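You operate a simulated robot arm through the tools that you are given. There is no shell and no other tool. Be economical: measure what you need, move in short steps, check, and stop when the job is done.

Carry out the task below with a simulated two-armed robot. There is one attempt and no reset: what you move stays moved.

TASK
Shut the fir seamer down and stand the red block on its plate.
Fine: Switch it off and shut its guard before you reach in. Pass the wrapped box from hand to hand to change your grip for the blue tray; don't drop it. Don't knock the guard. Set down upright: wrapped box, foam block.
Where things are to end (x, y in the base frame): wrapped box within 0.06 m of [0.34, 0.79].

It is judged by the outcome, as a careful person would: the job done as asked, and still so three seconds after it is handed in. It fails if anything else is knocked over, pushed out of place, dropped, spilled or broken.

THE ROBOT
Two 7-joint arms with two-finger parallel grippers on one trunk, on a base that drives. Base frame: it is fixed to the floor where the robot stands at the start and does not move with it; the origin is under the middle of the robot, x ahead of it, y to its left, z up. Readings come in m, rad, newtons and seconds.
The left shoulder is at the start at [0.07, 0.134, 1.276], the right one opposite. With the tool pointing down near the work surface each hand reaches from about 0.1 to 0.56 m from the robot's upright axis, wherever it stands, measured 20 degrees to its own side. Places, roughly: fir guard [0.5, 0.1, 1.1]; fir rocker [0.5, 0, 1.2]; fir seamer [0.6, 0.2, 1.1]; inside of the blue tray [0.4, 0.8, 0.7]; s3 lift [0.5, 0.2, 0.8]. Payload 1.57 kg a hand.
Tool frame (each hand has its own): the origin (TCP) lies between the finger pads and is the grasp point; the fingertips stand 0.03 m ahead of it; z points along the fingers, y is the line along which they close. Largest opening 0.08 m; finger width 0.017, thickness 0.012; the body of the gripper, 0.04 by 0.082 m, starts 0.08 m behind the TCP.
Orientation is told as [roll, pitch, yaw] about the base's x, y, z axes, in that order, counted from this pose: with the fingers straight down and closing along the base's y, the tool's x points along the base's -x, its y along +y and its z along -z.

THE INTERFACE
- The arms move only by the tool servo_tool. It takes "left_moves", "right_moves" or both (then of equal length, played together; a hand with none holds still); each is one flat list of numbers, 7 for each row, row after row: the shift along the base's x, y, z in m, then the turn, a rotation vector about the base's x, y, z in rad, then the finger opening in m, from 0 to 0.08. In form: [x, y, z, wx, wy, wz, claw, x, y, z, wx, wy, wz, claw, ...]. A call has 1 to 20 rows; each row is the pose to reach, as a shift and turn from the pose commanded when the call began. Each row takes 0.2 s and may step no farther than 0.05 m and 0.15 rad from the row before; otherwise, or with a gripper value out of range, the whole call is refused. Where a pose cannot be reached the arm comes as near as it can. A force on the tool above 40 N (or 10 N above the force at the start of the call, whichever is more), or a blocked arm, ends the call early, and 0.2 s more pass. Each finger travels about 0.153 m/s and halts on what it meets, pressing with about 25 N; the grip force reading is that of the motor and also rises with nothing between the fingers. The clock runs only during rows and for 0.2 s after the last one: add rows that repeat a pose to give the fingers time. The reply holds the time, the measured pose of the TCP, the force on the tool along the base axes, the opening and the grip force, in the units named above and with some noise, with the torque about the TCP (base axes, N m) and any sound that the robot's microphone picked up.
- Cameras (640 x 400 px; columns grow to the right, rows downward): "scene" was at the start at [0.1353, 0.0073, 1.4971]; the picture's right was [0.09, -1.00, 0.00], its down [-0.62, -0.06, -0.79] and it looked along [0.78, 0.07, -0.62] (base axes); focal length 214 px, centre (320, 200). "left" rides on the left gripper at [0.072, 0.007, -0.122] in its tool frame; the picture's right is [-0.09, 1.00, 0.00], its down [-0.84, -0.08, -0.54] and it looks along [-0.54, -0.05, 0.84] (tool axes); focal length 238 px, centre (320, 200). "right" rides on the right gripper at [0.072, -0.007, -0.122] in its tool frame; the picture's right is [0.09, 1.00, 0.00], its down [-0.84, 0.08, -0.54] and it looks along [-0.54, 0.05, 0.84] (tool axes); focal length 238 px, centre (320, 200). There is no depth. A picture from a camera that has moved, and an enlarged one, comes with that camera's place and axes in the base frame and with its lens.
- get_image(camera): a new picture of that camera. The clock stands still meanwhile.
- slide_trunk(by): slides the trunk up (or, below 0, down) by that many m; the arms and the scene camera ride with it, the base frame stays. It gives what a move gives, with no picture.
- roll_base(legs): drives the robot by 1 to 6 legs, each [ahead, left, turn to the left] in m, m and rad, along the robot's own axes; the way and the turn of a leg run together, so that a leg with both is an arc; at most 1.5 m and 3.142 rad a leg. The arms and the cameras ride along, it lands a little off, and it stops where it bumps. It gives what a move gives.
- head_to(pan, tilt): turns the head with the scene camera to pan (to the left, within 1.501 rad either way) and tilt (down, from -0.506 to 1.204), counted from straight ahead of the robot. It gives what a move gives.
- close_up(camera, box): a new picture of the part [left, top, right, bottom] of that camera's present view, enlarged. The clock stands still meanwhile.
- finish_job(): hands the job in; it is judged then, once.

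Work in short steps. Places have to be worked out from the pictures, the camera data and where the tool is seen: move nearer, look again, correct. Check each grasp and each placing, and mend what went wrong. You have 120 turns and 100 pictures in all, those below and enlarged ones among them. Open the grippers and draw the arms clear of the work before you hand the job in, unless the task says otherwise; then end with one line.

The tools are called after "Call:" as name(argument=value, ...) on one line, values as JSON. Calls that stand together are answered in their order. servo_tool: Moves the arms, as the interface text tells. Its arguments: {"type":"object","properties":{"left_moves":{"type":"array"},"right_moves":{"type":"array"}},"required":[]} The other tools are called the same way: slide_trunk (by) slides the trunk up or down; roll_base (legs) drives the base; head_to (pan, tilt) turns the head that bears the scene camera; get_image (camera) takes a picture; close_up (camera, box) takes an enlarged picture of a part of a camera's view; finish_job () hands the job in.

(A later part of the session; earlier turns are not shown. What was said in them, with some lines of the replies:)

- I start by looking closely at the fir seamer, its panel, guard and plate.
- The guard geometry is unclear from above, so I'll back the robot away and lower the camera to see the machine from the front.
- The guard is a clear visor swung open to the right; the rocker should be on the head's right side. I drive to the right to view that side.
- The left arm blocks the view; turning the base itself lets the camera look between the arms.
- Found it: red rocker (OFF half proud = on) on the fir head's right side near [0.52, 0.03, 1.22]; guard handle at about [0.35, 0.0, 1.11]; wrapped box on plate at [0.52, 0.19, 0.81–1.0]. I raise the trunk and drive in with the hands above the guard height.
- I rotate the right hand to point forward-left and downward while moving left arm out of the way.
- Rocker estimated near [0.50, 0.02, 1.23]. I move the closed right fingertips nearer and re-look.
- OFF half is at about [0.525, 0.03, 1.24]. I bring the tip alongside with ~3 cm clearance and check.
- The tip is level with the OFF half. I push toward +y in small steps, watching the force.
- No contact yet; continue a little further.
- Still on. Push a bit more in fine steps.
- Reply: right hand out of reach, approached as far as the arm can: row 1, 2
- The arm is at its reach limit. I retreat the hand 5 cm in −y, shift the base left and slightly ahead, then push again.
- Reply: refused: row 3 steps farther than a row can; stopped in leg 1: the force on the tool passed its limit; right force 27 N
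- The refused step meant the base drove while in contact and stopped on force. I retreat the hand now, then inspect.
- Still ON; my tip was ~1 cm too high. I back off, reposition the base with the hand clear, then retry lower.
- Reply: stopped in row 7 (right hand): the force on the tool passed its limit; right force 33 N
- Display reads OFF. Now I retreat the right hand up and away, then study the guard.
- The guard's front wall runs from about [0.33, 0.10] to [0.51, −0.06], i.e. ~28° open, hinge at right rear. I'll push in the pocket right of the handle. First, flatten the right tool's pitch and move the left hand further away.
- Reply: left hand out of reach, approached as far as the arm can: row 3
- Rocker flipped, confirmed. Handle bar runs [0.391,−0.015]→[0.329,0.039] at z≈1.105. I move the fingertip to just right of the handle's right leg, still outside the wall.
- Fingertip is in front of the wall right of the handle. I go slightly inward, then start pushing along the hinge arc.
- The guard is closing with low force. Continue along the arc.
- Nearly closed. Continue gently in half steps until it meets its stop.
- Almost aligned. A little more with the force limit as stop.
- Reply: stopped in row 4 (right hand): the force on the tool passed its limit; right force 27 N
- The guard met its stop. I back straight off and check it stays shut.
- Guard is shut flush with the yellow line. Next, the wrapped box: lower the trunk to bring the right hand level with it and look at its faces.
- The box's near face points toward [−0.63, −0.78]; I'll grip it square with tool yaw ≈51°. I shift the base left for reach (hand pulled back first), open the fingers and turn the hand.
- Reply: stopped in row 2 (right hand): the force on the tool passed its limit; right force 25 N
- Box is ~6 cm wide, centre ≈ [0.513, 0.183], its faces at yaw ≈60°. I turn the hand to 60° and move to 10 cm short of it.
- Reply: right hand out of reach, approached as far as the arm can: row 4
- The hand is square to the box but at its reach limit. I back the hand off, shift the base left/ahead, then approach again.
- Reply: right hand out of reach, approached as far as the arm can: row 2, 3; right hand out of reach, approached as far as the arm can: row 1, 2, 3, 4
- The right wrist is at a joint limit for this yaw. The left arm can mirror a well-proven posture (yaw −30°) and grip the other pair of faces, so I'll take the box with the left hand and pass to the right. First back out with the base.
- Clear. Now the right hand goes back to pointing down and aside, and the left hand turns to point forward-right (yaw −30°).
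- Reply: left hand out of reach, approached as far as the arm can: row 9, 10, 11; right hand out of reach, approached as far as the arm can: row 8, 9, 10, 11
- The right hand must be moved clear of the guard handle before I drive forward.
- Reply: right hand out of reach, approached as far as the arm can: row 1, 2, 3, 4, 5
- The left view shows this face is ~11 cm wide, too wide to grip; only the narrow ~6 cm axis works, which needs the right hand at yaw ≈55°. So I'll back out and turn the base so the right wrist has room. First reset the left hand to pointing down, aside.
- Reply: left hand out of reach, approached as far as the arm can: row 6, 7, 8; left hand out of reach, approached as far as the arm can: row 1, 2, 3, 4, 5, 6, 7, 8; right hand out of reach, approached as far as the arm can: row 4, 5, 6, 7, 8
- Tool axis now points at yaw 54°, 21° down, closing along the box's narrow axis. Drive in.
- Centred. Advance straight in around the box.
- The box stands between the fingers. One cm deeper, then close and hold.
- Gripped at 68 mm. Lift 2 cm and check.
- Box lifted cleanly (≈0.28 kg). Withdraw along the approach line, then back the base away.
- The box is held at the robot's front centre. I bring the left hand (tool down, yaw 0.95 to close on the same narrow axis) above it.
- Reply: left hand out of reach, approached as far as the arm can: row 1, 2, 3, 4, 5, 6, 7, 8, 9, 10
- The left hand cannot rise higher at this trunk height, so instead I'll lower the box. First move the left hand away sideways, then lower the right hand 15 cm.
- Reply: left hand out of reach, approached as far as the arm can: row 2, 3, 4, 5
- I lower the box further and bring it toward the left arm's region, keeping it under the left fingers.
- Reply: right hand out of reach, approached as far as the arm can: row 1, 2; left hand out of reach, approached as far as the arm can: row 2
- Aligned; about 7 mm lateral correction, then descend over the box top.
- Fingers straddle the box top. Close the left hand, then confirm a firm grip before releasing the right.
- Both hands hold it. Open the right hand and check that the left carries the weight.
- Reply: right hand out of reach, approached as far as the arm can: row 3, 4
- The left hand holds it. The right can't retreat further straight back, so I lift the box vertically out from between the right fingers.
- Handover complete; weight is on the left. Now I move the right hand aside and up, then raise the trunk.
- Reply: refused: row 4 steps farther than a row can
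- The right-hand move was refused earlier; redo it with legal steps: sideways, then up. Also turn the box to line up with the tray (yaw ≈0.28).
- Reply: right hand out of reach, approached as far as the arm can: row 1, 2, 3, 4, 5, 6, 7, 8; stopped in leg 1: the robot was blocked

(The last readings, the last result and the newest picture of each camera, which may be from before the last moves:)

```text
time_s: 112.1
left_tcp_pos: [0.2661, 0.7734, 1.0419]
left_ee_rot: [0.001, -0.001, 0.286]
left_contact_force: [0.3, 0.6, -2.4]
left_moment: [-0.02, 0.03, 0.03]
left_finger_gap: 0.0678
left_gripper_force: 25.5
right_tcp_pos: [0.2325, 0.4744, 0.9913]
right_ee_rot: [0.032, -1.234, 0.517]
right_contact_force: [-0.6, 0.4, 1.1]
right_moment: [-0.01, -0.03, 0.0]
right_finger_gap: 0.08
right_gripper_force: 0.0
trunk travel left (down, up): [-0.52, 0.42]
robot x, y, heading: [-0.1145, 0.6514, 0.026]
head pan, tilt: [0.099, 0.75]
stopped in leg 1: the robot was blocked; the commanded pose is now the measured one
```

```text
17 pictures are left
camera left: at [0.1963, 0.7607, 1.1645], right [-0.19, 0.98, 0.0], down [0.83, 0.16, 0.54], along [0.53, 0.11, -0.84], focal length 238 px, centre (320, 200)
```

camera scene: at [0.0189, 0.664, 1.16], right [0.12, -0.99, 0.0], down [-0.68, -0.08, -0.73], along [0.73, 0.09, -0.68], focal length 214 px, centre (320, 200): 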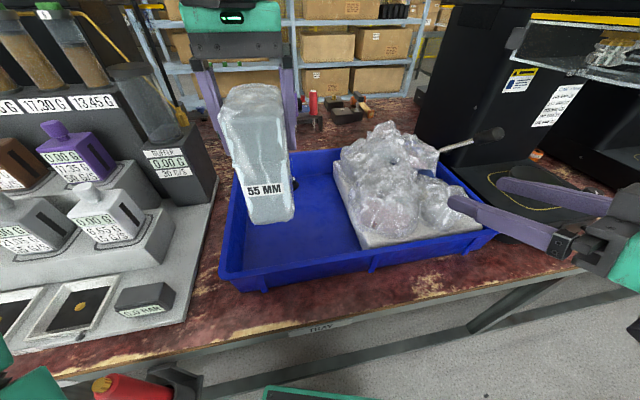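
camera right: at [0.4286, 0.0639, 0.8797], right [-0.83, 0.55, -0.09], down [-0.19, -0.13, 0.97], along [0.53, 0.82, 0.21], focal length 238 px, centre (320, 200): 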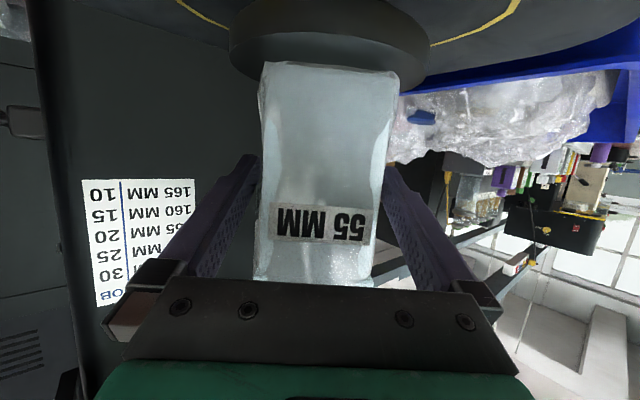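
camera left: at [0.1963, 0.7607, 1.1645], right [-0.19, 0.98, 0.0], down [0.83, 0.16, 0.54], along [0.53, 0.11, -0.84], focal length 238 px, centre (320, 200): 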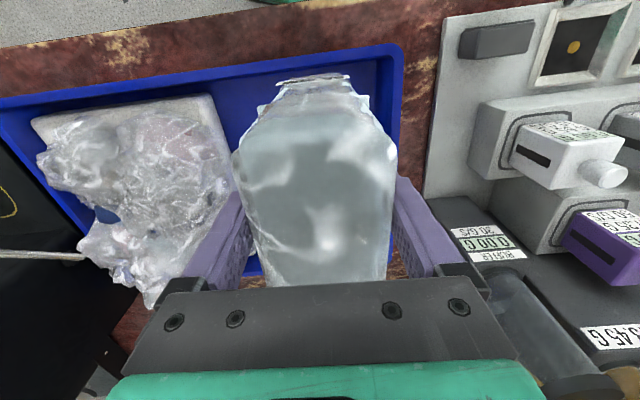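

Blocked lightly by something at the front; I back off 2 cm, then extend the left arm over the free part of the tray.

Call:
roll_base(legs=[[-0.02, 0, 0]])

Call:
servo_tool(left_moves=[0.035, 0.002, 0, 0, 0, 0, 0.03, 0.07, 0.004, 0, 0, 0, 0, 0.03, 0.098, 0.006, -0.02, 0, 0, 0, 0.03, 0.098, 0.006, -0.06, 0, 0, 0, 0.03, 0.098, 0.006, -0.1, 0, 0, 0, 0.03])

Call:
get_image(camera="scene")

```text
time_s: 112.9
left_tcp_pos: [0.2471, 0.7732, 1.041]
left_ee_rot: [0.002, 0.001, 0.286]
left_contact_force: [0.3, 0.4, -3.6]
left_moment: [0.0, 0.02, -0.04]
left_finger_gap: 0.0679
left_gripper_force: 25.3
right_tcp_pos: [0.2126, 0.4738, 0.991]
right_ee_rot: [0.03, -1.233, 0.518]
right_contact_force: [-0.3, 0.8, 0.3]
right_moment: [0.0, 0.0, 0.02]
right_finger_gap: 0.08
right_gripper_force: 0.0
trunk travel left (down, up): [-0.52, 0.42]
robot x, y, heading: [-0.1334, 0.6478, 0.024]
head pan, tilt: [0.099, 0.75]
```

```text
time_s: 114.1
left_tcp_pos: [0.3363, 0.7898, 0.9484]
left_ee_rot: [0.002, 0.002, 0.286]
left_contact_force: [0.4, -0.3, -3.1]
left_moment: [-0.01, 0.06, 0.03]
left_finger_gap: 0.0679
left_gripper_force: 24.7
left hand out of reach, approached as far as the arm can: row 1, 2, 3, 4, 5
right_tcp_pos: [0.2124, 0.475, 0.9907]
right_ee_rot: [0.029, -1.235, 0.517]
right_contact_force: [-0.2, -0.4, -0.1]
right_moment: [-0.01, 0.01, 0.03]
right_finger_gap: 0.0801
right_gripper_force: 0.1
trunk travel left (down, up): [-0.52, 0.42]
robot x, y, heading: [-0.1327, 0.652, 0.023]
head pan, tilt: [0.099, 0.75]
```

```text
16 pictures are left
camera scene: at [-0.0008, 0.6637, 1.1601], right [0.12, -0.99, 0.0], down [-0.68, -0.08, -0.73], along [0.73, 0.09, -0.68], focal length 214 px, centre (320, 200)
```

scene: 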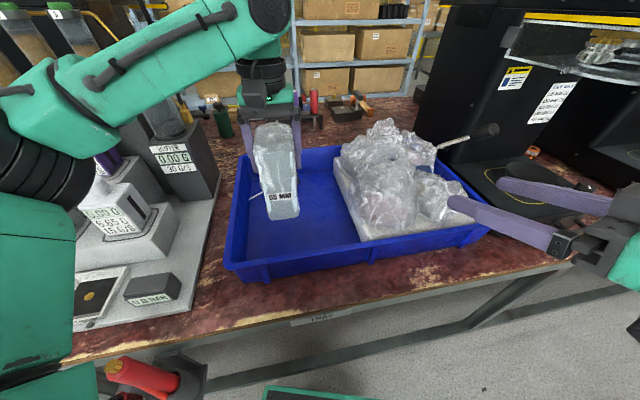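

Right over the target and clear of the stick and bubble wrap. Descend.

Call:
servo_tool(left_moves=[0.004, -0.006, -0.03, 0, 0, 0, 0.03, 0.004, -0.006, -0.06, 0, 0, 0, 0.03, 0.004, -0.006, -0.075, 0, 0, 0, 0.03])

Call:
close_up(camera="scene", box=[200, 80, 400, 290])

```text
time_s: 114.9
left_tcp_pos: [0.3394, 0.7818, 0.871]
left_ee_rot: [0.001, 0.003, 0.288]
left_contact_force: [0.3, 0.1, -3.4]
left_moment: [0.04, 0.02, 0.0]
left_finger_gap: 0.0678
left_gripper_force: 25.3
right_tcp_pos: [0.2138, 0.4745, 0.9889]
right_ee_rot: [0.033, -1.233, 0.517]
right_contact_force: [1.1, -0.2, -0.4]
right_moment: [0.01, 0.02, -0.02]
right_finger_gap: 0.08
right_gripper_force: 0.0
trunk travel left (down, up): [-0.52, 0.42]
robot x, y, heading: [-0.1324, 0.6535, 0.027]
head pan, tilt: [0.099, 0.75]
```

```text
1.90 times, centred on (300, 185) of scene
camera zoom: at [-0.0006, 0.6636, 1.16], right [0.12, -0.99, 0.0], down [-0.68, -0.08, -0.73], along [0.73, 0.09, -0.68], focal length 408 px, centre (358, 229)
```

zoom: 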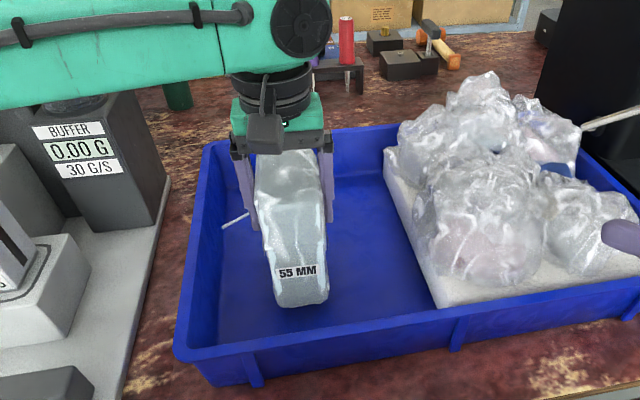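

Call:
servo_tool(left_moves=[0, 0, -0.008, 0, 0, 0, 0.03, 0, 0, -0.014, 0, 0, 0, 0.03])

Call:
servo_tool(left_moves=[0, 0, -0.005, 0, 0, 0, 0.03, 0, 0, -0.01, 0, 0, 0, 0.03])

```text
time_s: 115.5
left_tcp_pos: [0.3402, 0.7821, 0.8566]
left_ee_rot: [0.001, 0.002, 0.288]
left_contact_force: [-0.9, 0.7, -2.4]
left_moment: [-0.03, 0.02, 0.02]
left_finger_gap: 0.0679
left_gripper_force: 25.5
right_tcp_pos: [0.2122, 0.4733, 0.9919]
right_ee_rot: [0.03, -1.234, 0.517]
right_contact_force: [-0.5, -0.1, -0.1]
right_moment: [0.02, 0.0, 0.0]
right_finger_gap: 0.08
right_gripper_force: 0.1
trunk travel left (down, up): [-0.52, 0.42]
robot x, y, heading: [-0.1321, 0.6538, 0.025]
head pan, tilt: [0.099, 0.75]
```

```text
time_s: 116.1
left_tcp_pos: [0.3381, 0.7823, 0.8514]
left_ee_rot: [-0.002, -0.007, 0.286]
left_contact_force: [0.3, -0.1, 22.9]
left_moment: [0.78, -0.18, -0.17]
left_finger_gap: 0.0677
left_gripper_force: 24.7
right_tcp_pos: [0.2101, 0.4737, 0.9926]
right_ee_rot: [0.026, -1.237, 0.517]
right_contact_force: [0.4, -0.1, 0.0]
right_moment: [0.0, 0.03, -0.03]
right_finger_gap: 0.0803
right_gripper_force: 0.1
trunk travel left (down, up): [-0.52, 0.42]
robot x, y, heading: [-0.1365, 0.6536, 0.023]
head pan, tilt: [0.099, 0.75]
```

Contact with the tray floor (23 N). Ease up 4 mm of command, then open and lift straight up.

Call:
servo_tool(left_moves=[0, 0, 0.006, 0, 0, 0, 0.03, 0, 0, 0.006, 0, 0, 0, 0.073, 0, 0, 0.006, 0, 0, 0, 0.08, 0, 0, 0.006, 0, 0, 0, 0.08])

Call:
servo_tool(left_moves=[0, 0, 0.03, 0, 0, 0, 0.08, 0, 0, 0.06, 0, 0, 0, 0.08, 0, 0, 0.1, 0, 0, 0, 0.08, 0, 0, 0.14, 0, 0, 0, 0.08])

Call:
close_up(camera="scene", box=[200, 80, 400, 290])

```text
time_s: 117.1
left_tcp_pos: [0.3399, 0.7819, 0.855]
left_ee_rot: [0.001, 0.003, 0.286]
left_contact_force: [-0.2, 0.3, -0.1]
left_moment: [-0.03, 0.0, -0.01]
left_finger_gap: 0.0799
left_gripper_force: 0.0
right_tcp_pos: [0.2118, 0.4747, 0.9911]
right_ee_rot: [0.03, -1.236, 0.519]
right_contact_force: [0.4, 0.0, 0.6]
right_moment: [0.0, 0.0, -0.01]
right_finger_gap: 0.0801
right_gripper_force: 0.0
trunk travel left (down, up): [-0.52, 0.42]
robot x, y, heading: [-0.1354, 0.6523, 0.022]
head pan, tilt: [0.099, 0.75]
```

```text
time_s: 118.1
left_tcp_pos: [0.322, 0.7975, 0.9844]
left_ee_rot: [0.001, -0.002, 0.288]
left_contact_force: [-0.2, 1.0, 0.2]
left_moment: [0.03, -0.03, 0.0]
left_finger_gap: 0.0801
left_gripper_force: 0.0
left hand out of reach, approached as far as the arm can: row 3, 4
right_tcp_pos: [0.2108, 0.4731, 0.9909]
right_ee_rot: [0.029, -1.234, 0.518]
right_contact_force: [0.1, 0.5, 0.2]
right_moment: [0.01, 0.03, -0.03]
right_finger_gap: 0.0798
right_gripper_force: 0.2
trunk travel left (down, up): [-0.52, 0.42]
robot x, y, heading: [-0.1306, 0.6523, 0.024]
head pan, tilt: [0.099, 0.75]
```

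```text
1.90 times, centred on (300, 185) of scene
camera zoom: at [-0.0025, 0.6631, 1.1602], right [0.12, -0.99, 0.0], down [-0.68, -0.08, -0.73], along [0.73, 0.09, -0.68], focal length 408 px, centre (358, 229)
```

zoom: 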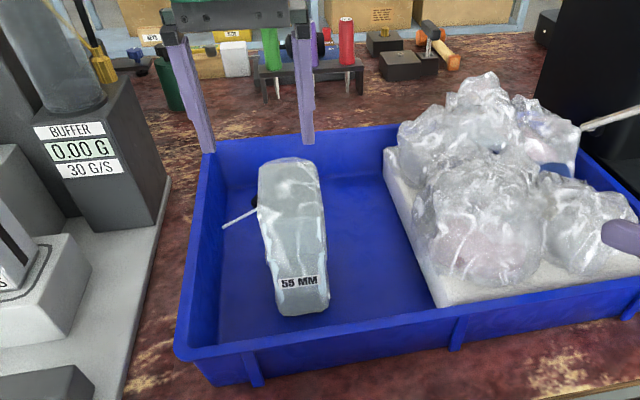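

The wrapped box stands upright at about [0.34, 0.78]. Now back away and retract the left hand, then go look at the red block.

Call:
roll_base(legs=[[-0.25, 0, 0]])

Call:
servo_tool(left_moves=[-0.04, 0.01, 0, 0, 0, 0, 0.08, -0.08, 0.02, 0, 0, 0, 0, 0.08, -0.12, 0.03, 0, 0, 0, 0, 0.08, -0.16, 0.05, 0, 0, 0, 0, 0.08])

Call:
roll_base(legs=[[0, -1.2, 0], [0.18, 0, 0]])

Call:
head_to(pan=-0.1, tilt=0.5)

Call:
get_image(camera="scene")

```text
time_s: 119.9
left_tcp_pos: [0.0705, 0.7917, 0.9849]
left_ee_rot: [0.001, 0.0, 0.285]
left_contact_force: [0.1, -0.1, -0.4]
left_moment: [0.01, 0.0, 0.0]
left_finger_gap: 0.0801
left_gripper_force: 0.1
right_tcp_pos: [-0.0415, 0.4684, 0.9904]
right_ee_rot: [0.029, -1.234, 0.515]
right_contact_force: [-0.2, 0.5, 0.2]
right_moment: [-0.01, -0.01, 0.03]
right_finger_gap: 0.0801
right_gripper_force: 0.1
trunk travel left (down, up): [-0.52, 0.42]
robot x, y, heading: [-0.3835, 0.6483, 0.022]
head pan, tilt: [0.099, 0.75]
```

```text
time_s: 120.9
left_tcp_pos: [-0.0904, 0.8417, 0.9845]
left_ee_rot: [-0.005, 0.0, 0.284]
left_contact_force: [0.2, -0.5, 0.4]
left_moment: [-0.01, 0.0, 0.0]
left_finger_gap: 0.0798
left_gripper_force: 0.0
right_tcp_pos: [-0.0422, 0.4696, 0.9913]
right_ee_rot: [0.024, -1.234, 0.518]
right_contact_force: [0.4, 0.0, -0.9]
right_moment: [-0.01, -0.01, 0.02]
right_finger_gap: 0.0802
right_gripper_force: 0.1
trunk travel left (down, up): [-0.52, 0.42]
robot x, y, heading: [-0.3861, 0.6441, 0.024]
head pan, tilt: [0.099, 0.75]
```

```text
time_s: 128.2
left_tcp_pos: [0.1146, -0.3728, 0.9847]
left_ee_rot: [0.0, -0.001, 0.282]
left_contact_force: [-0.9, -0.7, 0.3]
left_moment: [0.0, 0.03, -0.02]
left_finger_gap: 0.0799
left_gripper_force: 0.0
right_tcp_pos: [0.1596, -0.7454, 0.9905]
right_ee_rot: [0.029, -1.235, 0.512]
right_contact_force: [0.3, 0.3, -1.1]
right_moment: [0.0, 0.02, 0.02]
right_finger_gap: 0.0801
right_gripper_force: 0.2
trunk travel left (down, up): [-0.52, 0.42]
robot x, y, heading: [-0.1851, -0.5657, 0.018]
head pan, tilt: [0.099, 0.75]
```

```text
time_s: 128.9
left_tcp_pos: [0.1139, -0.3727, 0.9846]
left_ee_rot: [0.0, 0.0, 0.28]
left_contact_force: [-0.8, 0.9, 0.2]
left_moment: [0.01, 0.01, -0.01]
left_finger_gap: 0.0803
left_gripper_force: 0.1
right_tcp_pos: [0.1598, -0.7451, 0.9912]
right_ee_rot: [0.029, -1.234, 0.511]
right_contact_force: [-0.7, 0.8, -0.4]
right_moment: [0.01, 0.01, 0.03]
right_finger_gap: 0.0799
right_gripper_force: 0.1
trunk travel left (down, up): [-0.52, 0.42]
robot x, y, heading: [-0.1849, -0.5629, 0.018]
head pan, tilt: [-0.099, 0.499]
```

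```text
13 pictures are left
camera scene: at [-0.0444, -0.5717, 1.1821], right [-0.08, -1.0, 0.0], down [-0.48, 0.04, -0.88], along [0.87, -0.07, -0.48], focal length 214 px, centre (320, 200)
```

scene: 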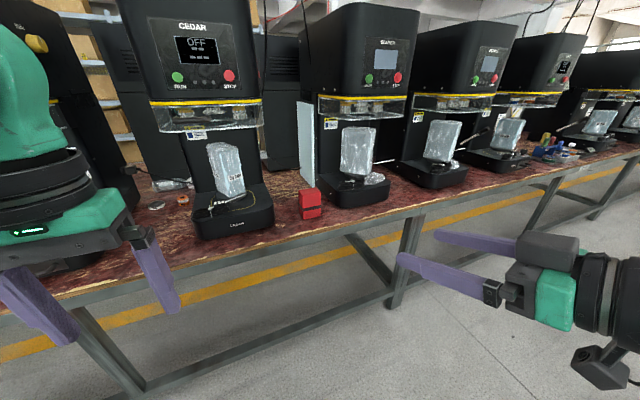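

Call:
close_up(camera="scene", box=[270, 170, 350, 240])

```text
5.71 times, centred on (310, 205) of scene
camera zoom: at [-0.0444, -0.5717, 1.1821], right [-0.08, -1.0, 0.0], down [-0.48, 0.04, -0.88], along [0.87, -0.07, -0.48], focal length 1226 px, centre (377, 171)
```

zoom: 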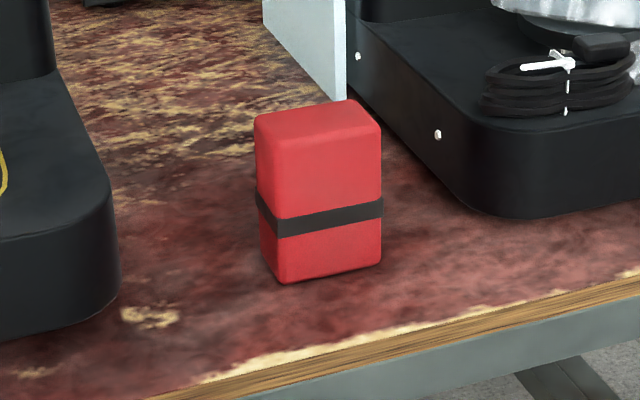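

The red block is at ≈[0.688, −0.590], ~7.3 cm wide × 6 cm deep × 10 cm high, front facing yaw ≈16°. I align the right hand (yaw 0.28, ~25° down), retract the left, then drive in.

Call:
servo_tool(left_moves=[-0.035, 0.02, 0.016, 0, 0, 0, 0.08, -0.07, 0.04, 0.03, 0, 0, 0, 0.08, -0.1, 0.06, 0.045, 0, 0, 0, 0.08, -0.13, 0.08, 0.06, 0, 0, 0, 0.08, -0.16, 0.1, 0.075, 0, 0, 0, 0.08], right_moves=[0.003, 0.016, 0, -0.008, 0.018, -0.046, 0.08, 0.006, 0.032, 0, -0.016, 0.037, -0.092, 0.08, 0.009, 0.048, 0, -0.024, 0.055, -0.138, 0.08, 0.012, 0.064, 0, -0.032, 0.074, -0.184, 0.08, 0.015, 0.08, 0, -0.04, 0.092, -0.23, 0.08])

Call:
slide_trunk(by=-0.19)

```text
time_s: 130.1
left_tcp_pos: [-0.0145, -0.267, 1.0344]
left_ee_rot: [-0.003, -0.001, 0.28]
left_contact_force: [0.2, 0.8, 0.7]
left_moment: [-0.02, 0.01, 0.01]
left_finger_gap: 0.08
left_gripper_force: 0.0
left hand out of reach, approached as far as the arm can: row 4, 5
right_tcp_pos: [0.1756, -0.6654, 0.9902]
right_ee_rot: [0.023, -1.134, 0.288]
right_contact_force: [0.4, 0.2, 0.1]
right_moment: [-0.01, -0.02, 0.04]
right_finger_gap: 0.0799
right_gripper_force: 0.0
right hand out of reach, approached as far as the arm can: row 1, 2, 3, 4
trunk travel left (down, up): [-0.52, 0.42]
robot x, y, heading: [-0.1832, -0.5621, 0.017]
head pan, tilt: [-0.099, 0.499]
```

```text
time_s: 132.2
left_tcp_pos: [-0.0141, -0.2686, 0.8456]
left_ee_rot: [0.001, -0.002, 0.28]
left_contact_force: [1.2, 0.2, 0.1]
left_moment: [0.01, 0.02, 0.03]
left_finger_gap: 0.0802
left_gripper_force: 0.1
right_tcp_pos: [0.1744, -0.6657, 0.8012]
right_ee_rot: [0.026, -1.134, 0.285]
right_contact_force: [0.1, 0.6, 0.4]
right_moment: [0.02, 0.0, 0.01]
right_finger_gap: 0.0802
right_gripper_force: 0.1
trunk travel left (down, up): [-0.33, 0.61]
robot x, y, heading: [-0.188, -0.5658, 0.016]
head pan, tilt: [-0.099, 0.499]
```

Call:
roll_base(legs=[[0.34, 0.025, 0]])

Call:
get_image(camera="right")

```text
time_s: 134.4
left_tcp_pos: [0.3234, -0.2399, 0.8448]
left_ee_rot: [0.0, -0.001, 0.273]
left_contact_force: [-0.2, 0.1, -1.1]
left_moment: [0.0, 0.03, -0.01]
left_finger_gap: 0.0798
left_gripper_force: 0.0
right_tcp_pos: [0.5076, -0.6387, 0.8001]
right_ee_rot: [0.026, -1.133, 0.275]
right_contact_force: [0.3, -0.5, 0.5]
right_moment: [0.01, 0.01, 0.01]
right_finger_gap: 0.0802
right_gripper_force: 0.1
trunk travel left (down, up): [-0.33, 0.61]
robot x, y, heading: [0.1531, -0.5369, 0.007]
head pan, tilt: [-0.099, 0.499]
```

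```text
11 pictures are left
camera right: at [0.3756, -0.6861, 0.7867], right [-0.33, 0.94, -0.07], down [-0.15, 0.02, 0.99], along [0.93, 0.34, 0.13], focal length 238 px, centre (320, 200)
```

right: 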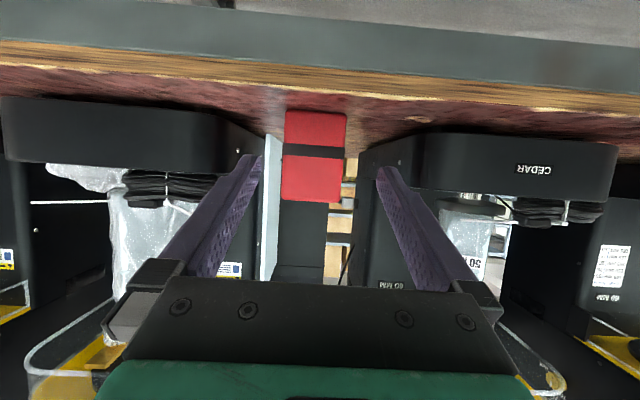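

Block well centred. Move to just short of its face, lowering to z≈0.778, and verify.

Call:
servo_tool(right_moves=[0.03, 0.009, -0.01, 0, 0, 0, 0.08, 0.06, 0.018, -0.018, 0, 0, 0, 0.08, 0.086, 0.026, -0.022, 0, 0, 0, 0.08])

Call:
get_image(camera="right")

```text
time_s: 135.2
left_tcp_pos: [0.3235, -0.2405, 0.8451]
left_ee_rot: [0.0, -0.001, 0.273]
left_contact_force: [0.3, 0.3, -0.1]
left_moment: [0.01, -0.01, -0.01]
left_finger_gap: 0.0801
left_gripper_force: 0.1
right_tcp_pos: [0.5982, -0.6126, 0.7805]
right_ee_rot: [0.026, -1.135, 0.278]
right_contact_force: [-0.8, 0.6, -0.7]
right_moment: [0.01, 0.04, -0.01]
right_finger_gap: 0.0798
right_gripper_force: 0.0
trunk travel left (down, up): [-0.33, 0.61]
robot x, y, heading: [0.1491, -0.5384, 0.016]
head pan, tilt: [-0.099, 0.499]
```

```text
10 pictures are left
camera right: at [0.4634, -0.6599, 0.7667], right [-0.33, 0.94, -0.07], down [-0.15, 0.02, 0.99], along [0.93, 0.34, 0.13], focal length 238 px, centre (320, 200)
```

right: 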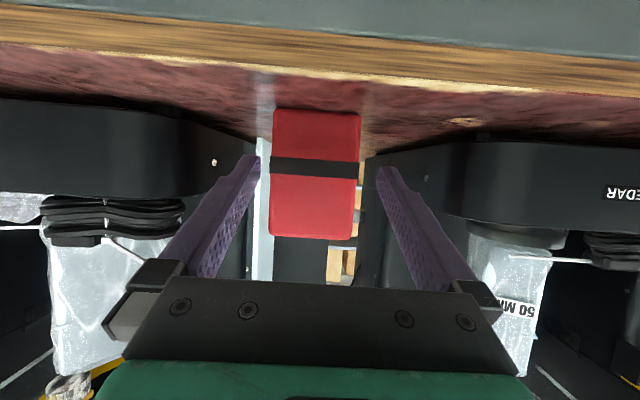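

Block fits between the fingers (≈7.1 cm vs 8 cm). Advance straight 7 cm slowly.

Call:
servo_tool(right_moves=[0.0175, 0.004, 0, 0, 0, 0, 0.08, 0.0345, 0.0085, 0, 0, 0, 0, 0.08, 0.051, 0.0135, 0, 0, 0, 0, 0.08, 0.0677, 0.018, 0, 0, 0, 0, 0.08])

Call:
get_image(camera="right")

```text
time_s: 136.2
left_tcp_pos: [0.322, -0.2403, 0.845]
left_ee_rot: [0.001, -0.002, 0.274]
left_contact_force: [-0.3, -0.2, 0.4]
left_moment: [-0.01, 0.01, 0.0]
left_finger_gap: 0.08
left_gripper_force: 0.1
right_tcp_pos: [0.6626, -0.5961, 0.7787]
right_ee_rot: [0.023, -1.134, 0.277]
right_contact_force: [-0.1, 0.3, 0.3]
right_moment: [0.0, 0.04, 0.01]
right_finger_gap: 0.0802
right_gripper_force: 0.1
trunk travel left (down, up): [-0.33, 0.61]
robot x, y, heading: [0.1525, -0.5366, 0.013]
head pan, tilt: [-0.099, 0.499]
```

```text
9 pictures are left
camera right: at [0.5298, -0.6426, 0.7651], right [-0.33, 0.94, -0.07], down [-0.15, 0.02, 0.99], along [0.93, 0.34, 0.13], focal length 238 px, centre (320, 200)
```

right: 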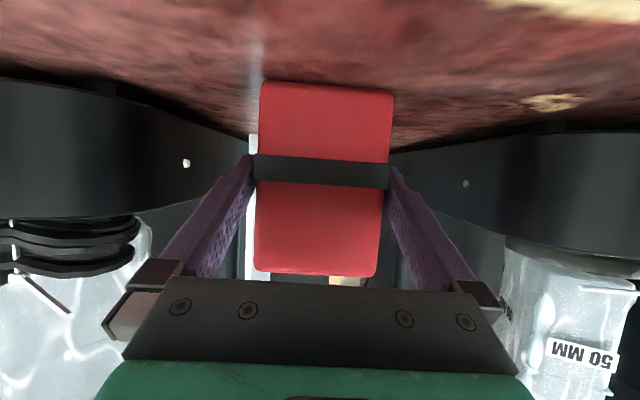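

Call:
servo_tool(right_moves=[0.0115, 0.003, 0, 0, 0, 0, 0.08, 0.0115, 0.003, 0, 0, 0, 0, 0.07, 0.0115, 0.003, 0, 0, 0, 0, 0.05, 0.0115, 0.003, 0, 0, 0, 0, 0.04, 0.0115, 0.003, 0, 0, 0, 0, 0.04])

Call:
servo_tool(right_moves=[0, 0, 0.01, 0, 0, 0, 0.04, 0, 0, 0.03, 0, 0, 0, 0.04, 0, 0, 0.06, 0, 0, 0, 0.04, 0, 0, 0.08, 0, 0, 0, 0.04])

```text
time_s: 137.4
left_tcp_pos: [0.3227, -0.2415, 0.8458]
left_ee_rot: [-0.001, -0.004, 0.273]
left_contact_force: [0.6, -0.8, -0.1]
left_moment: [-0.01, 0.02, 0.0]
left_finger_gap: 0.0799
left_gripper_force: 0.0
right_tcp_pos: [0.6733, -0.592, 0.7795]
right_ee_rot: [0.027, -1.135, 0.276]
right_contact_force: [0.4, 0.6, -0.3]
right_moment: [0.03, 0.03, -0.03]
right_finger_gap: 0.0743
right_gripper_force: 25.6
trunk travel left (down, up): [-0.33, 0.61]
robot x, y, heading: [0.1539, -0.5375, 0.011]
head pan, tilt: [-0.099, 0.499]
```

```text
time_s: 138.4
left_tcp_pos: [0.3224, -0.2399, 0.8463]
left_ee_rot: [0.0, -0.002, 0.274]
left_contact_force: [0.8, -0.4, -0.6]
left_moment: [0.02, -0.03, 0.01]
left_finger_gap: 0.0801
left_gripper_force: 0.1
right_tcp_pos: [0.6742, -0.5931, 0.8588]
right_ee_rot: [0.026, -1.132, 0.279]
right_contact_force: [-0.2, -0.1, -1.0]
right_moment: [0.0, 0.06, 0.03]
right_finger_gap: 0.0743
right_gripper_force: 25.3
trunk travel left (down, up): [-0.33, 0.61]
robot x, y, heading: [0.1507, -0.5348, 0.011]
head pan, tilt: [-0.099, 0.499]
```

Red block held (74 mm gap) and lifted. I back out and set the arm into the previously proven insertion posture, changing only yaw so the block stays upright.

Call:
roll_base(legs=[[-0.4, 0, 0]])

Call:
servo_tool(right_moves=[-0.03, 0.0176, 0.0132, 0, 0, 0.056, 0.04, -0.06, 0.035, 0.0264, 0, 0, 0.112, 0.04, -0.09, 0.053, 0.04, 0, 0, 0.168, 0.04, -0.12, 0.07, 0.053, 0, 0, 0.224, 0.04, -0.15, 0.088, 0.067, 0, 0, 0.275, 0.04])

```text
time_s: 140.9
left_tcp_pos: [-0.0765, -0.2448, 0.8461]
left_ee_rot: [-0.001, -0.002, 0.27]
left_contact_force: [0.1, 0.4, 0.6]
left_moment: [0.0, 0.03, 0.01]
left_finger_gap: 0.0799
left_gripper_force: 0.1
right_tcp_pos: [0.2721, -0.5976, 0.8597]
right_ee_rot: [0.028, -1.135, 0.271]
right_contact_force: [-0.4, -0.2, -0.3]
right_moment: [0.01, -0.03, -0.01]
right_finger_gap: 0.0743
right_gripper_force: 25.0
trunk travel left (down, up): [-0.33, 0.61]
robot x, y, heading: [-0.2486, -0.5329, 0.002]
head pan, tilt: [-0.099, 0.499]
```

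```text
time_s: 142.1
left_tcp_pos: [-0.0763, -0.2444, 0.8448]
left_ee_rot: [-0.002, -0.002, 0.269]
left_contact_force: [-0.7, -0.8, -0.1]
left_moment: [-0.02, 0.01, -0.02]
left_finger_gap: 0.0802
left_gripper_force: 0.1
right_tcp_pos: [0.1205, -0.5087, 0.9242]
right_ee_rot: [0.025, -1.133, 0.55]
right_contact_force: [0.9, 1.3, -1.0]
right_moment: [-0.02, 0.01, -0.04]
right_finger_gap: 0.0746
right_gripper_force: 25.0
trunk travel left (down, up): [-0.33, 0.61]
robot x, y, heading: [-0.2526, -0.538, 0.006]
head pan, tilt: [-0.099, 0.499]
```

Call:
roll_base(legs=[[-0.01, 0.24, 0], [0, 0, 0.4]])

```text
time_s: 145.1
left_tcp_pos: [-0.218, 0.0473, 0.8448]
left_ee_rot: [0.001, -0.001, 0.673]
left_contact_force: [-0.1, -0.4, -0.6]
left_moment: [-0.02, -0.01, 0.01]
left_finger_gap: 0.08
left_gripper_force: 0.0
right_tcp_pos: [0.0705, -0.1186, 0.924]
right_ee_rot: [0.026, -1.135, 0.952]
right_contact_force: [0.5, -0.5, -0.3]
right_moment: [0.01, -0.01, 0.02]
right_finger_gap: 0.0743
right_gripper_force: 24.9
trunk travel left (down, up): [-0.33, 0.61]
robot x, y, heading: [-0.2601, -0.2874, 0.409]
head pan, tilt: [-0.099, 0.499]
```

Call:
roll_base(legs=[[0.345, 0, 0]])

Call:
head_to(pan=0.1, tilt=0.55)

Call:
get_image(camera="right")

```text
time_s: 147.4
left_tcp_pos: [0.0988, 0.184, 0.845]
left_ee_rot: [0.001, 0.001, 0.669]
left_contact_force: [-0.9, 0.5, 0.2]
left_moment: [-0.01, 0.04, -0.03]
left_finger_gap: 0.0801
left_gripper_force: 0.0
right_tcp_pos: [0.384, 0.0165, 0.9242]
right_ee_rot: [0.028, -1.133, 0.948]
right_contact_force: [-1.1, -0.1, -0.4]
right_moment: [0.0, -0.01, 0.01]
right_finger_gap: 0.0744
right_gripper_force: 25.5
trunk travel left (down, up): [-0.33, 0.61]
robot x, y, heading: [0.0501, -0.1563, 0.403]
head pan, tilt: [-0.099, 0.499]
```

```text
time_s: 148.1
left_tcp_pos: [0.0978, 0.1808, 0.8456]
left_ee_rot: [0.0, -0.002, 0.672]
left_contact_force: [-0.6, -0.1, 0.1]
left_moment: [0.05, 0.02, -0.02]
left_finger_gap: 0.0802
left_gripper_force: 0.0
right_tcp_pos: [0.3836, 0.0163, 0.9241]
right_ee_rot: [0.025, -1.134, 0.95]
right_contact_force: [-0.1, -0.1, -0.2]
right_moment: [0.01, 0.01, -0.02]
right_finger_gap: 0.0745
right_gripper_force: 25.3
trunk travel left (down, up): [-0.33, 0.61]
robot x, y, heading: [0.0502, -0.1573, 0.405]
head pan, tilt: [0.099, 0.55]
```

```text
8 pictures are left
camera right: at [0.3093, -0.1034, 0.9101], right [-0.85, 0.53, -0.07], down [-0.13, -0.08, 0.99], along [0.52, 0.85, 0.13], focal length 238 px, centre (320, 200)
```

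right: 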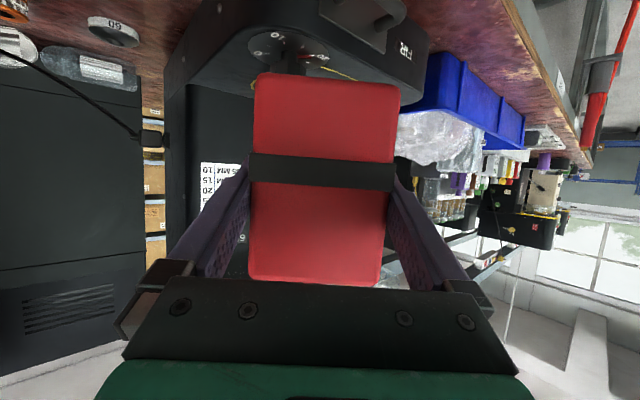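

Call:
close_up(camera="scene", box=[180, 60, 440, 240])

```text
2.22 times, centred on (310, 150) of scene
camera zoom: at [0.1768, -0.0922, 0.9875], right [0.48, -0.87, 0.0], down [-0.46, -0.25, -0.85], along [0.75, 0.41, -0.52], focal length 477 px, centre (342, 311)
```

zoom: 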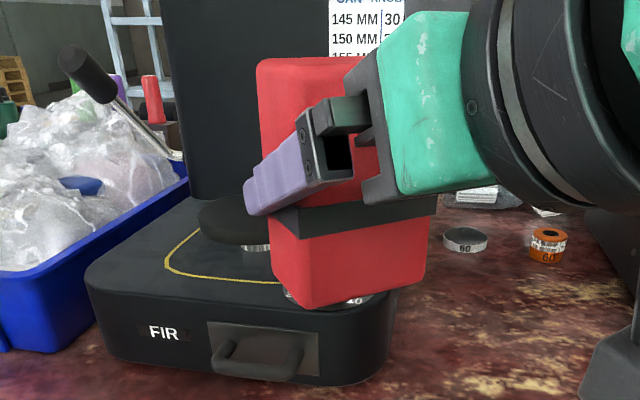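

Puck top ≈0.84, centre ≈[0.512, 0.187]; block bottom is ~2.5 cm above it and the path clears the knob. Insert along the approach line.

Call:
servo_tool(right_moves=[0.021, 0.028, 0, 0, 0, 0, 0.04, 0.042, 0.056, 0, 0, 0, 0, 0.04, 0.063, 0.084, 0, 0, 0, 0, 0.04, 0.084, 0.112, 0, 0, 0, 0, 0.04, 0.105, 0.14, 0, 0, 0, 0, 0.04, 0.1264, 0.1683, 0, 0, 0, 0, 0.04])

Call:
close_up(camera="scene", box=[180, 40, 440, 240])

```text
time_s: 149.5
left_tcp_pos: [0.0977, 0.1824, 0.845]
left_ee_rot: [-0.001, 0.001, 0.67]
left_contact_force: [0.1, 0.2, -0.8]
left_moment: [0.0, 0.03, -0.01]
left_finger_gap: 0.0798
left_gripper_force: 0.1
right_tcp_pos: [0.5099, 0.1848, 0.9219]
right_ee_rot: [0.023, -1.132, 0.952]
right_contact_force: [0.3, -0.7, -0.1]
right_moment: [0.02, 0.02, 0.01]
right_finger_gap: 0.0742
right_gripper_force: 25.5
trunk travel left (down, up): [-0.33, 0.61]
robot x, y, heading: [0.0521, -0.1581, 0.407]
head pan, tilt: [0.099, 0.55]
```

```text
2.00 times, centred on (310, 140) of scene
camera zoom: at [0.177, -0.0914, 0.9874], right [0.49, -0.87, 0.0], down [-0.46, -0.25, -0.85], along [0.75, 0.41, -0.52], focal length 429 px, centre (340, 320)
```

zoom: 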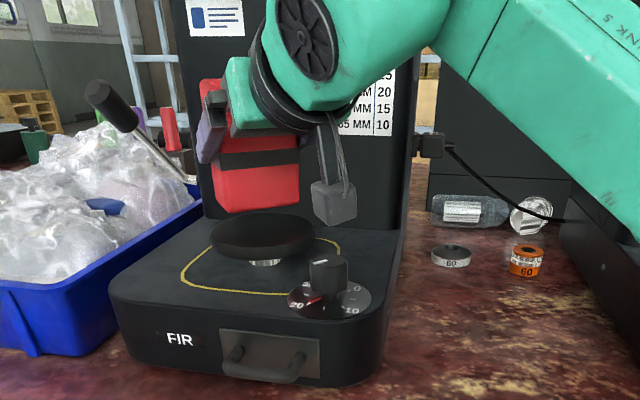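

Block is just above the puck, about 1 cm too deep; correct by 1 cm and lower gently to contact.

Call:
servo_tool(right_moves=[-0.006, -0.008, 0, 0, 0, 0, 0.04, -0.006, -0.008, -0.008, 0, 0, 0, 0.04, -0.006, -0.008, -0.014, 0, 0, 0, 0.04])

Call:
servo_tool(right_moves=[0, 0, -0.003, 0, 0, 0, 0.04, 0, 0, -0.006, 0, 0, 0, 0.04])

```text
time_s: 150.3
left_tcp_pos: [0.0978, 0.1834, 0.8447]
left_ee_rot: [0.0, -0.001, 0.672]
left_contact_force: [-0.2, -0.1, -0.4]
left_moment: [-0.01, -0.01, 0.0]
left_finger_gap: 0.0799
left_gripper_force: 0.0
right_tcp_pos: [0.504, 0.1756, 0.9091]
right_ee_rot: [0.027, -1.132, 0.949]
right_contact_force: [0.3, 0.1, -0.3]
right_moment: [0.01, -0.01, -0.01]
right_finger_gap: 0.0745
right_gripper_force: 24.8
trunk travel left (down, up): [-0.33, 0.61]
robot x, y, heading: [0.0547, -0.1558, 0.406]
head pan, tilt: [0.099, 0.55]
```

```text
time_s: 150.9
left_tcp_pos: [0.097, 0.1839, 0.8468]
left_ee_rot: [0.0, -0.002, 0.67]
left_contact_force: [-0.8, 0.4, -0.2]
left_moment: [0.02, 0.03, 0.01]
left_finger_gap: 0.0799
left_gripper_force: 0.0
right_tcp_pos: [0.5059, 0.1752, 0.9033]
right_ee_rot: [0.028, -1.135, 0.947]
right_contact_force: [0.0, -0.2, 0.9]
right_moment: [0.0, 0.01, 0.0]
right_finger_gap: 0.0744
right_gripper_force: 24.0
trunk travel left (down, up): [-0.33, 0.61]
robot x, y, heading: [0.0507, -0.1599, 0.408]
head pan, tilt: [0.099, 0.55]
```

Call:
servo_tool(right_moves=[0, 0, -0.003, 0, 0, 0, 0.04, 0, 0, -0.006, 0, 0, 0, 0.04])

Call:
close_up(camera="scene", box=[200, 60, 380, 220])

```text
time_s: 151.5
left_tcp_pos: [0.0976, 0.1839, 0.8465]
left_ee_rot: [-0.001, -0.002, 0.67]
left_contact_force: [-0.3, 0.2, 0.4]
left_moment: [-0.02, 0.0, -0.01]
left_finger_gap: 0.0797
left_gripper_force: 0.1
right_tcp_pos: [0.5039, 0.1769, 0.8983]
right_ee_rot: [0.024, -1.136, 0.951]
right_contact_force: [0.3, 1.1, 4.0]
right_moment: [-0.04, -0.13, 0.02]
right_finger_gap: 0.0742
right_gripper_force: 25.2
trunk travel left (down, up): [-0.33, 0.61]
robot x, y, heading: [0.05, -0.1585, 0.406]
head pan, tilt: [0.099, 0.55]
```

```text
2.50 times, centred on (290, 140) of scene
camera zoom: at [0.1765, -0.0922, 0.9877], right [0.49, -0.87, 0.0], down [-0.46, -0.25, -0.85], along [0.75, 0.41, -0.52], focal length 536 px, centre (395, 350)
```

zoom: 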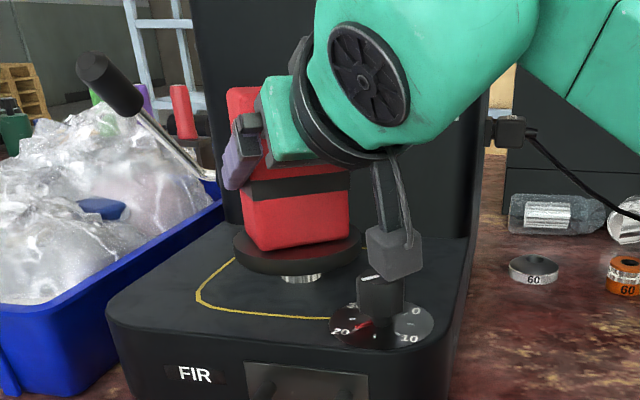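

Block bottom rests on the puck, centred (4 N contact). Lower 1.5 mm more, open, then retreat exactly along the tool direction.

Call:
servo_tool(right_moves=[0, 0, -0.0015, 0, 0, 0, 0.04, 0, 0, -0.0015, 0, 0, 0, 0.077, 0, 0, -0.0015, 0, 0, 0, 0.08, 0, 0, -0.0015, 0, 0, 0, 0.08])

Call:
get_image(camera="right")

```text
time_s: 152.5
left_tcp_pos: [0.0976, 0.1828, 0.8452]
left_ee_rot: [0.0, -0.001, 0.67]
left_contact_force: [-0.6, 0.3, -0.3]
left_moment: [0.0, -0.02, -0.01]
left_finger_gap: 0.08
left_gripper_force: 0.1
right_tcp_pos: [0.5045, 0.1774, 0.8948]
right_ee_rot: [0.025, -1.134, 0.95]
right_contact_force: [-0.4, -0.4, 0.6]
right_moment: [0.04, -0.02, -0.02]
right_finger_gap: 0.08
right_gripper_force: 0.1
trunk travel left (down, up): [-0.33, 0.61]
robot x, y, heading: [0.051, -0.1559, 0.408]
head pan, tilt: [0.099, 0.55]
```

```text
4 pictures are left
camera right: at [0.4294, 0.0575, 0.8825], right [-0.85, 0.53, -0.07], down [-0.13, -0.08, 0.99], along [0.52, 0.85, 0.13], focal length 238 px, centre (320, 200)
```

right: 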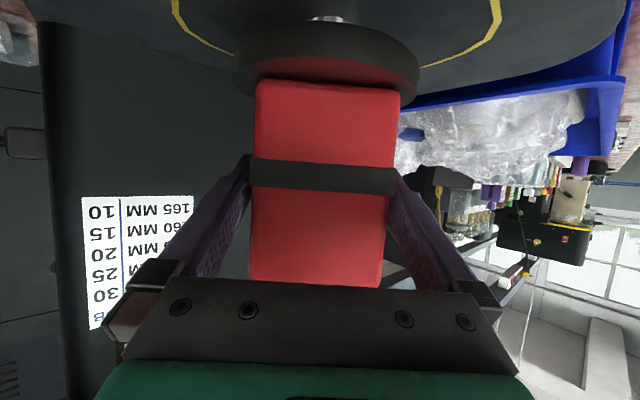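

Released and standing square on the puck. Retreat slowly.

Call:
servo_tool(right_moves=[-0.0087, -0.0122, 0, 0, 0, 0, 0.08, -0.0175, -0.0244, 0, 0, 0, 0, 0.08, -0.029, -0.0407, 0, 0, 0, 0, 0.08, -0.0465, -0.065, 0, 0, 0, 0, 0.08, -0.0695, -0.0977, 0, 0, 0, 0, 0.08, -0.093, -0.13, 0.005, 0, 0, 0, 0.08, -0.116, -0.163, 0.01, 0, 0, 0, 0.08])

Call:
roll_base(legs=[[-0.4, 0, 0]])

Call:
get_image(camera="scene")

```text
time_s: 154.1
left_tcp_pos: [0.098, 0.1829, 0.8453]
left_ee_rot: [0.002, -0.002, 0.669]
left_contact_force: [0.3, 1.0, -0.5]
left_moment: [-0.01, 0.03, -0.01]
left_finger_gap: 0.0798
left_gripper_force: 0.0
right_tcp_pos: [0.3879, 0.0137, 0.9054]
right_ee_rot: [0.026, -1.134, 0.948]
right_contact_force: [0.1, -0.2, 0.0]
right_moment: [-0.03, 0.01, -0.02]
right_finger_gap: 0.08
right_gripper_force: 0.1
trunk travel left (down, up): [-0.33, 0.61]
robot x, y, heading: [0.052, -0.1543, 0.409]
head pan, tilt: [0.099, 0.55]
```

```text
time_s: 156.6
left_tcp_pos: [-0.263, 0.0274, 0.845]
left_ee_rot: [0.0, -0.001, 0.668]
left_contact_force: [0.3, 0.0, -0.1]
left_moment: [0.03, -0.01, -0.02]
left_finger_gap: 0.0801
left_gripper_force: 0.1
right_tcp_pos: [0.0254, -0.1415, 0.9064]
right_ee_rot: [0.026, -1.136, 0.945]
right_contact_force: [0.0, -0.9, -0.3]
right_moment: [0.0, -0.01, 0.02]
right_finger_gap: 0.0797
right_gripper_force: 0.0
trunk travel left (down, up): [-0.33, 0.61]
robot x, y, heading: [-0.3092, -0.3091, 0.401]
head pan, tilt: [0.099, 0.55]
```

```text
3 pictures are left
camera scene: at [-0.1859, -0.2482, 0.9876], right [0.48, -0.88, 0.0], down [-0.46, -0.25, -0.85], along [0.75, 0.41, -0.52], focal length 214 px, centre (320, 200)
```

scene: 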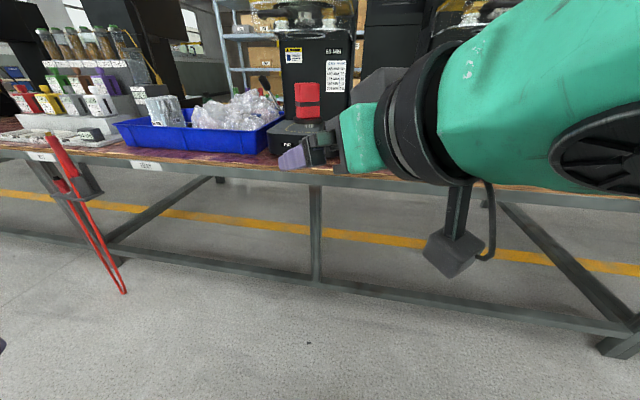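

All standing. One last check of the display and guard from higher up.

Call:
slide_trunk(by=0.25)

Call:
head_to(pan=0.15, tilt=0.3)

Call:
close_up(camera="scene", box=[130, 90, 430, 280])

```text
time_s: 159.2
left_tcp_pos: [-0.2637, 0.0274, 1.095]
left_ee_rot: [0.001, -0.002, 0.667]
left_contact_force: [-0.6, 0.8, 0.2]
left_moment: [-0.02, 0.02, 0.02]
left_finger_gap: 0.0798
left_gripper_force: 0.2
right_tcp_pos: [0.0267, -0.1419, 1.1563]
right_ee_rot: [0.025, -1.134, 0.944]
right_contact_force: [0.5, 0.2, -0.3]
right_moment: [0.02, 0.01, 0.0]
right_finger_gap: 0.0801
right_gripper_force: 0.1
trunk travel left (down, up): [-0.58, 0.36]
robot x, y, heading: [-0.3089, -0.3101, 0.403]
head pan, tilt: [0.099, 0.55]
```

```text
time_s: 159.9
left_tcp_pos: [-0.2634, 0.0269, 1.0955]
left_ee_rot: [0.0, -0.001, 0.666]
left_contact_force: [0.0, 0.3, 0.0]
left_moment: [-0.01, 0.0, 0.0]
left_finger_gap: 0.0802
left_gripper_force: 0.1
right_tcp_pos: [0.0275, -0.1427, 1.1561]
right_ee_rot: [0.026, -1.133, 0.944]
right_contact_force: [0.5, 0.1, 0.2]
right_moment: [0.03, -0.01, 0.01]
right_finger_gap: 0.08
right_gripper_force: 0.1
trunk travel left (down, up): [-0.58, 0.36]
robot x, y, heading: [-0.3115, -0.3078, 0.399]
head pan, tilt: [0.15, 0.3]
```

```text
2.11 times, centred on (280, 185) of scene
camera zoom: at [-0.1848, -0.2423, 1.2604], right [0.53, -0.85, 0.0], down [-0.25, -0.16, -0.96], along [0.81, 0.5, -0.3], focal length 452 px, centre (404, 232)
```

zoom: 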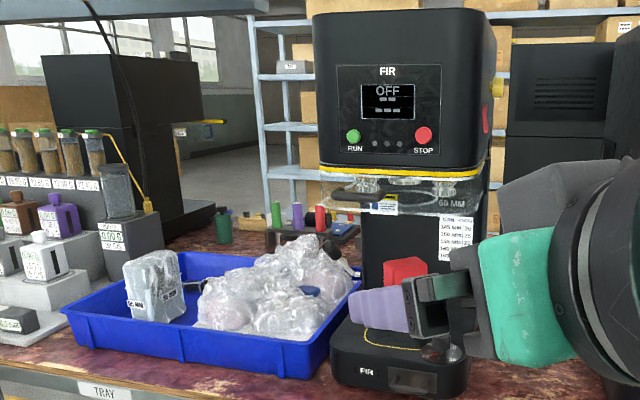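

The display still reads OFF, the guard is shut, the wrapped box stands in the tray and the red block is on the plate. Both grippers are open and clear, so I hand the job in.

Call:
finish_job()

```text
The job is handed in.
```

The fir seamer is off with its guard shut. The red block stands upright on its plate, and the wrapped box, passed from the right hand to the left, stands upright in the blue tray at about [0.34, 0.78].
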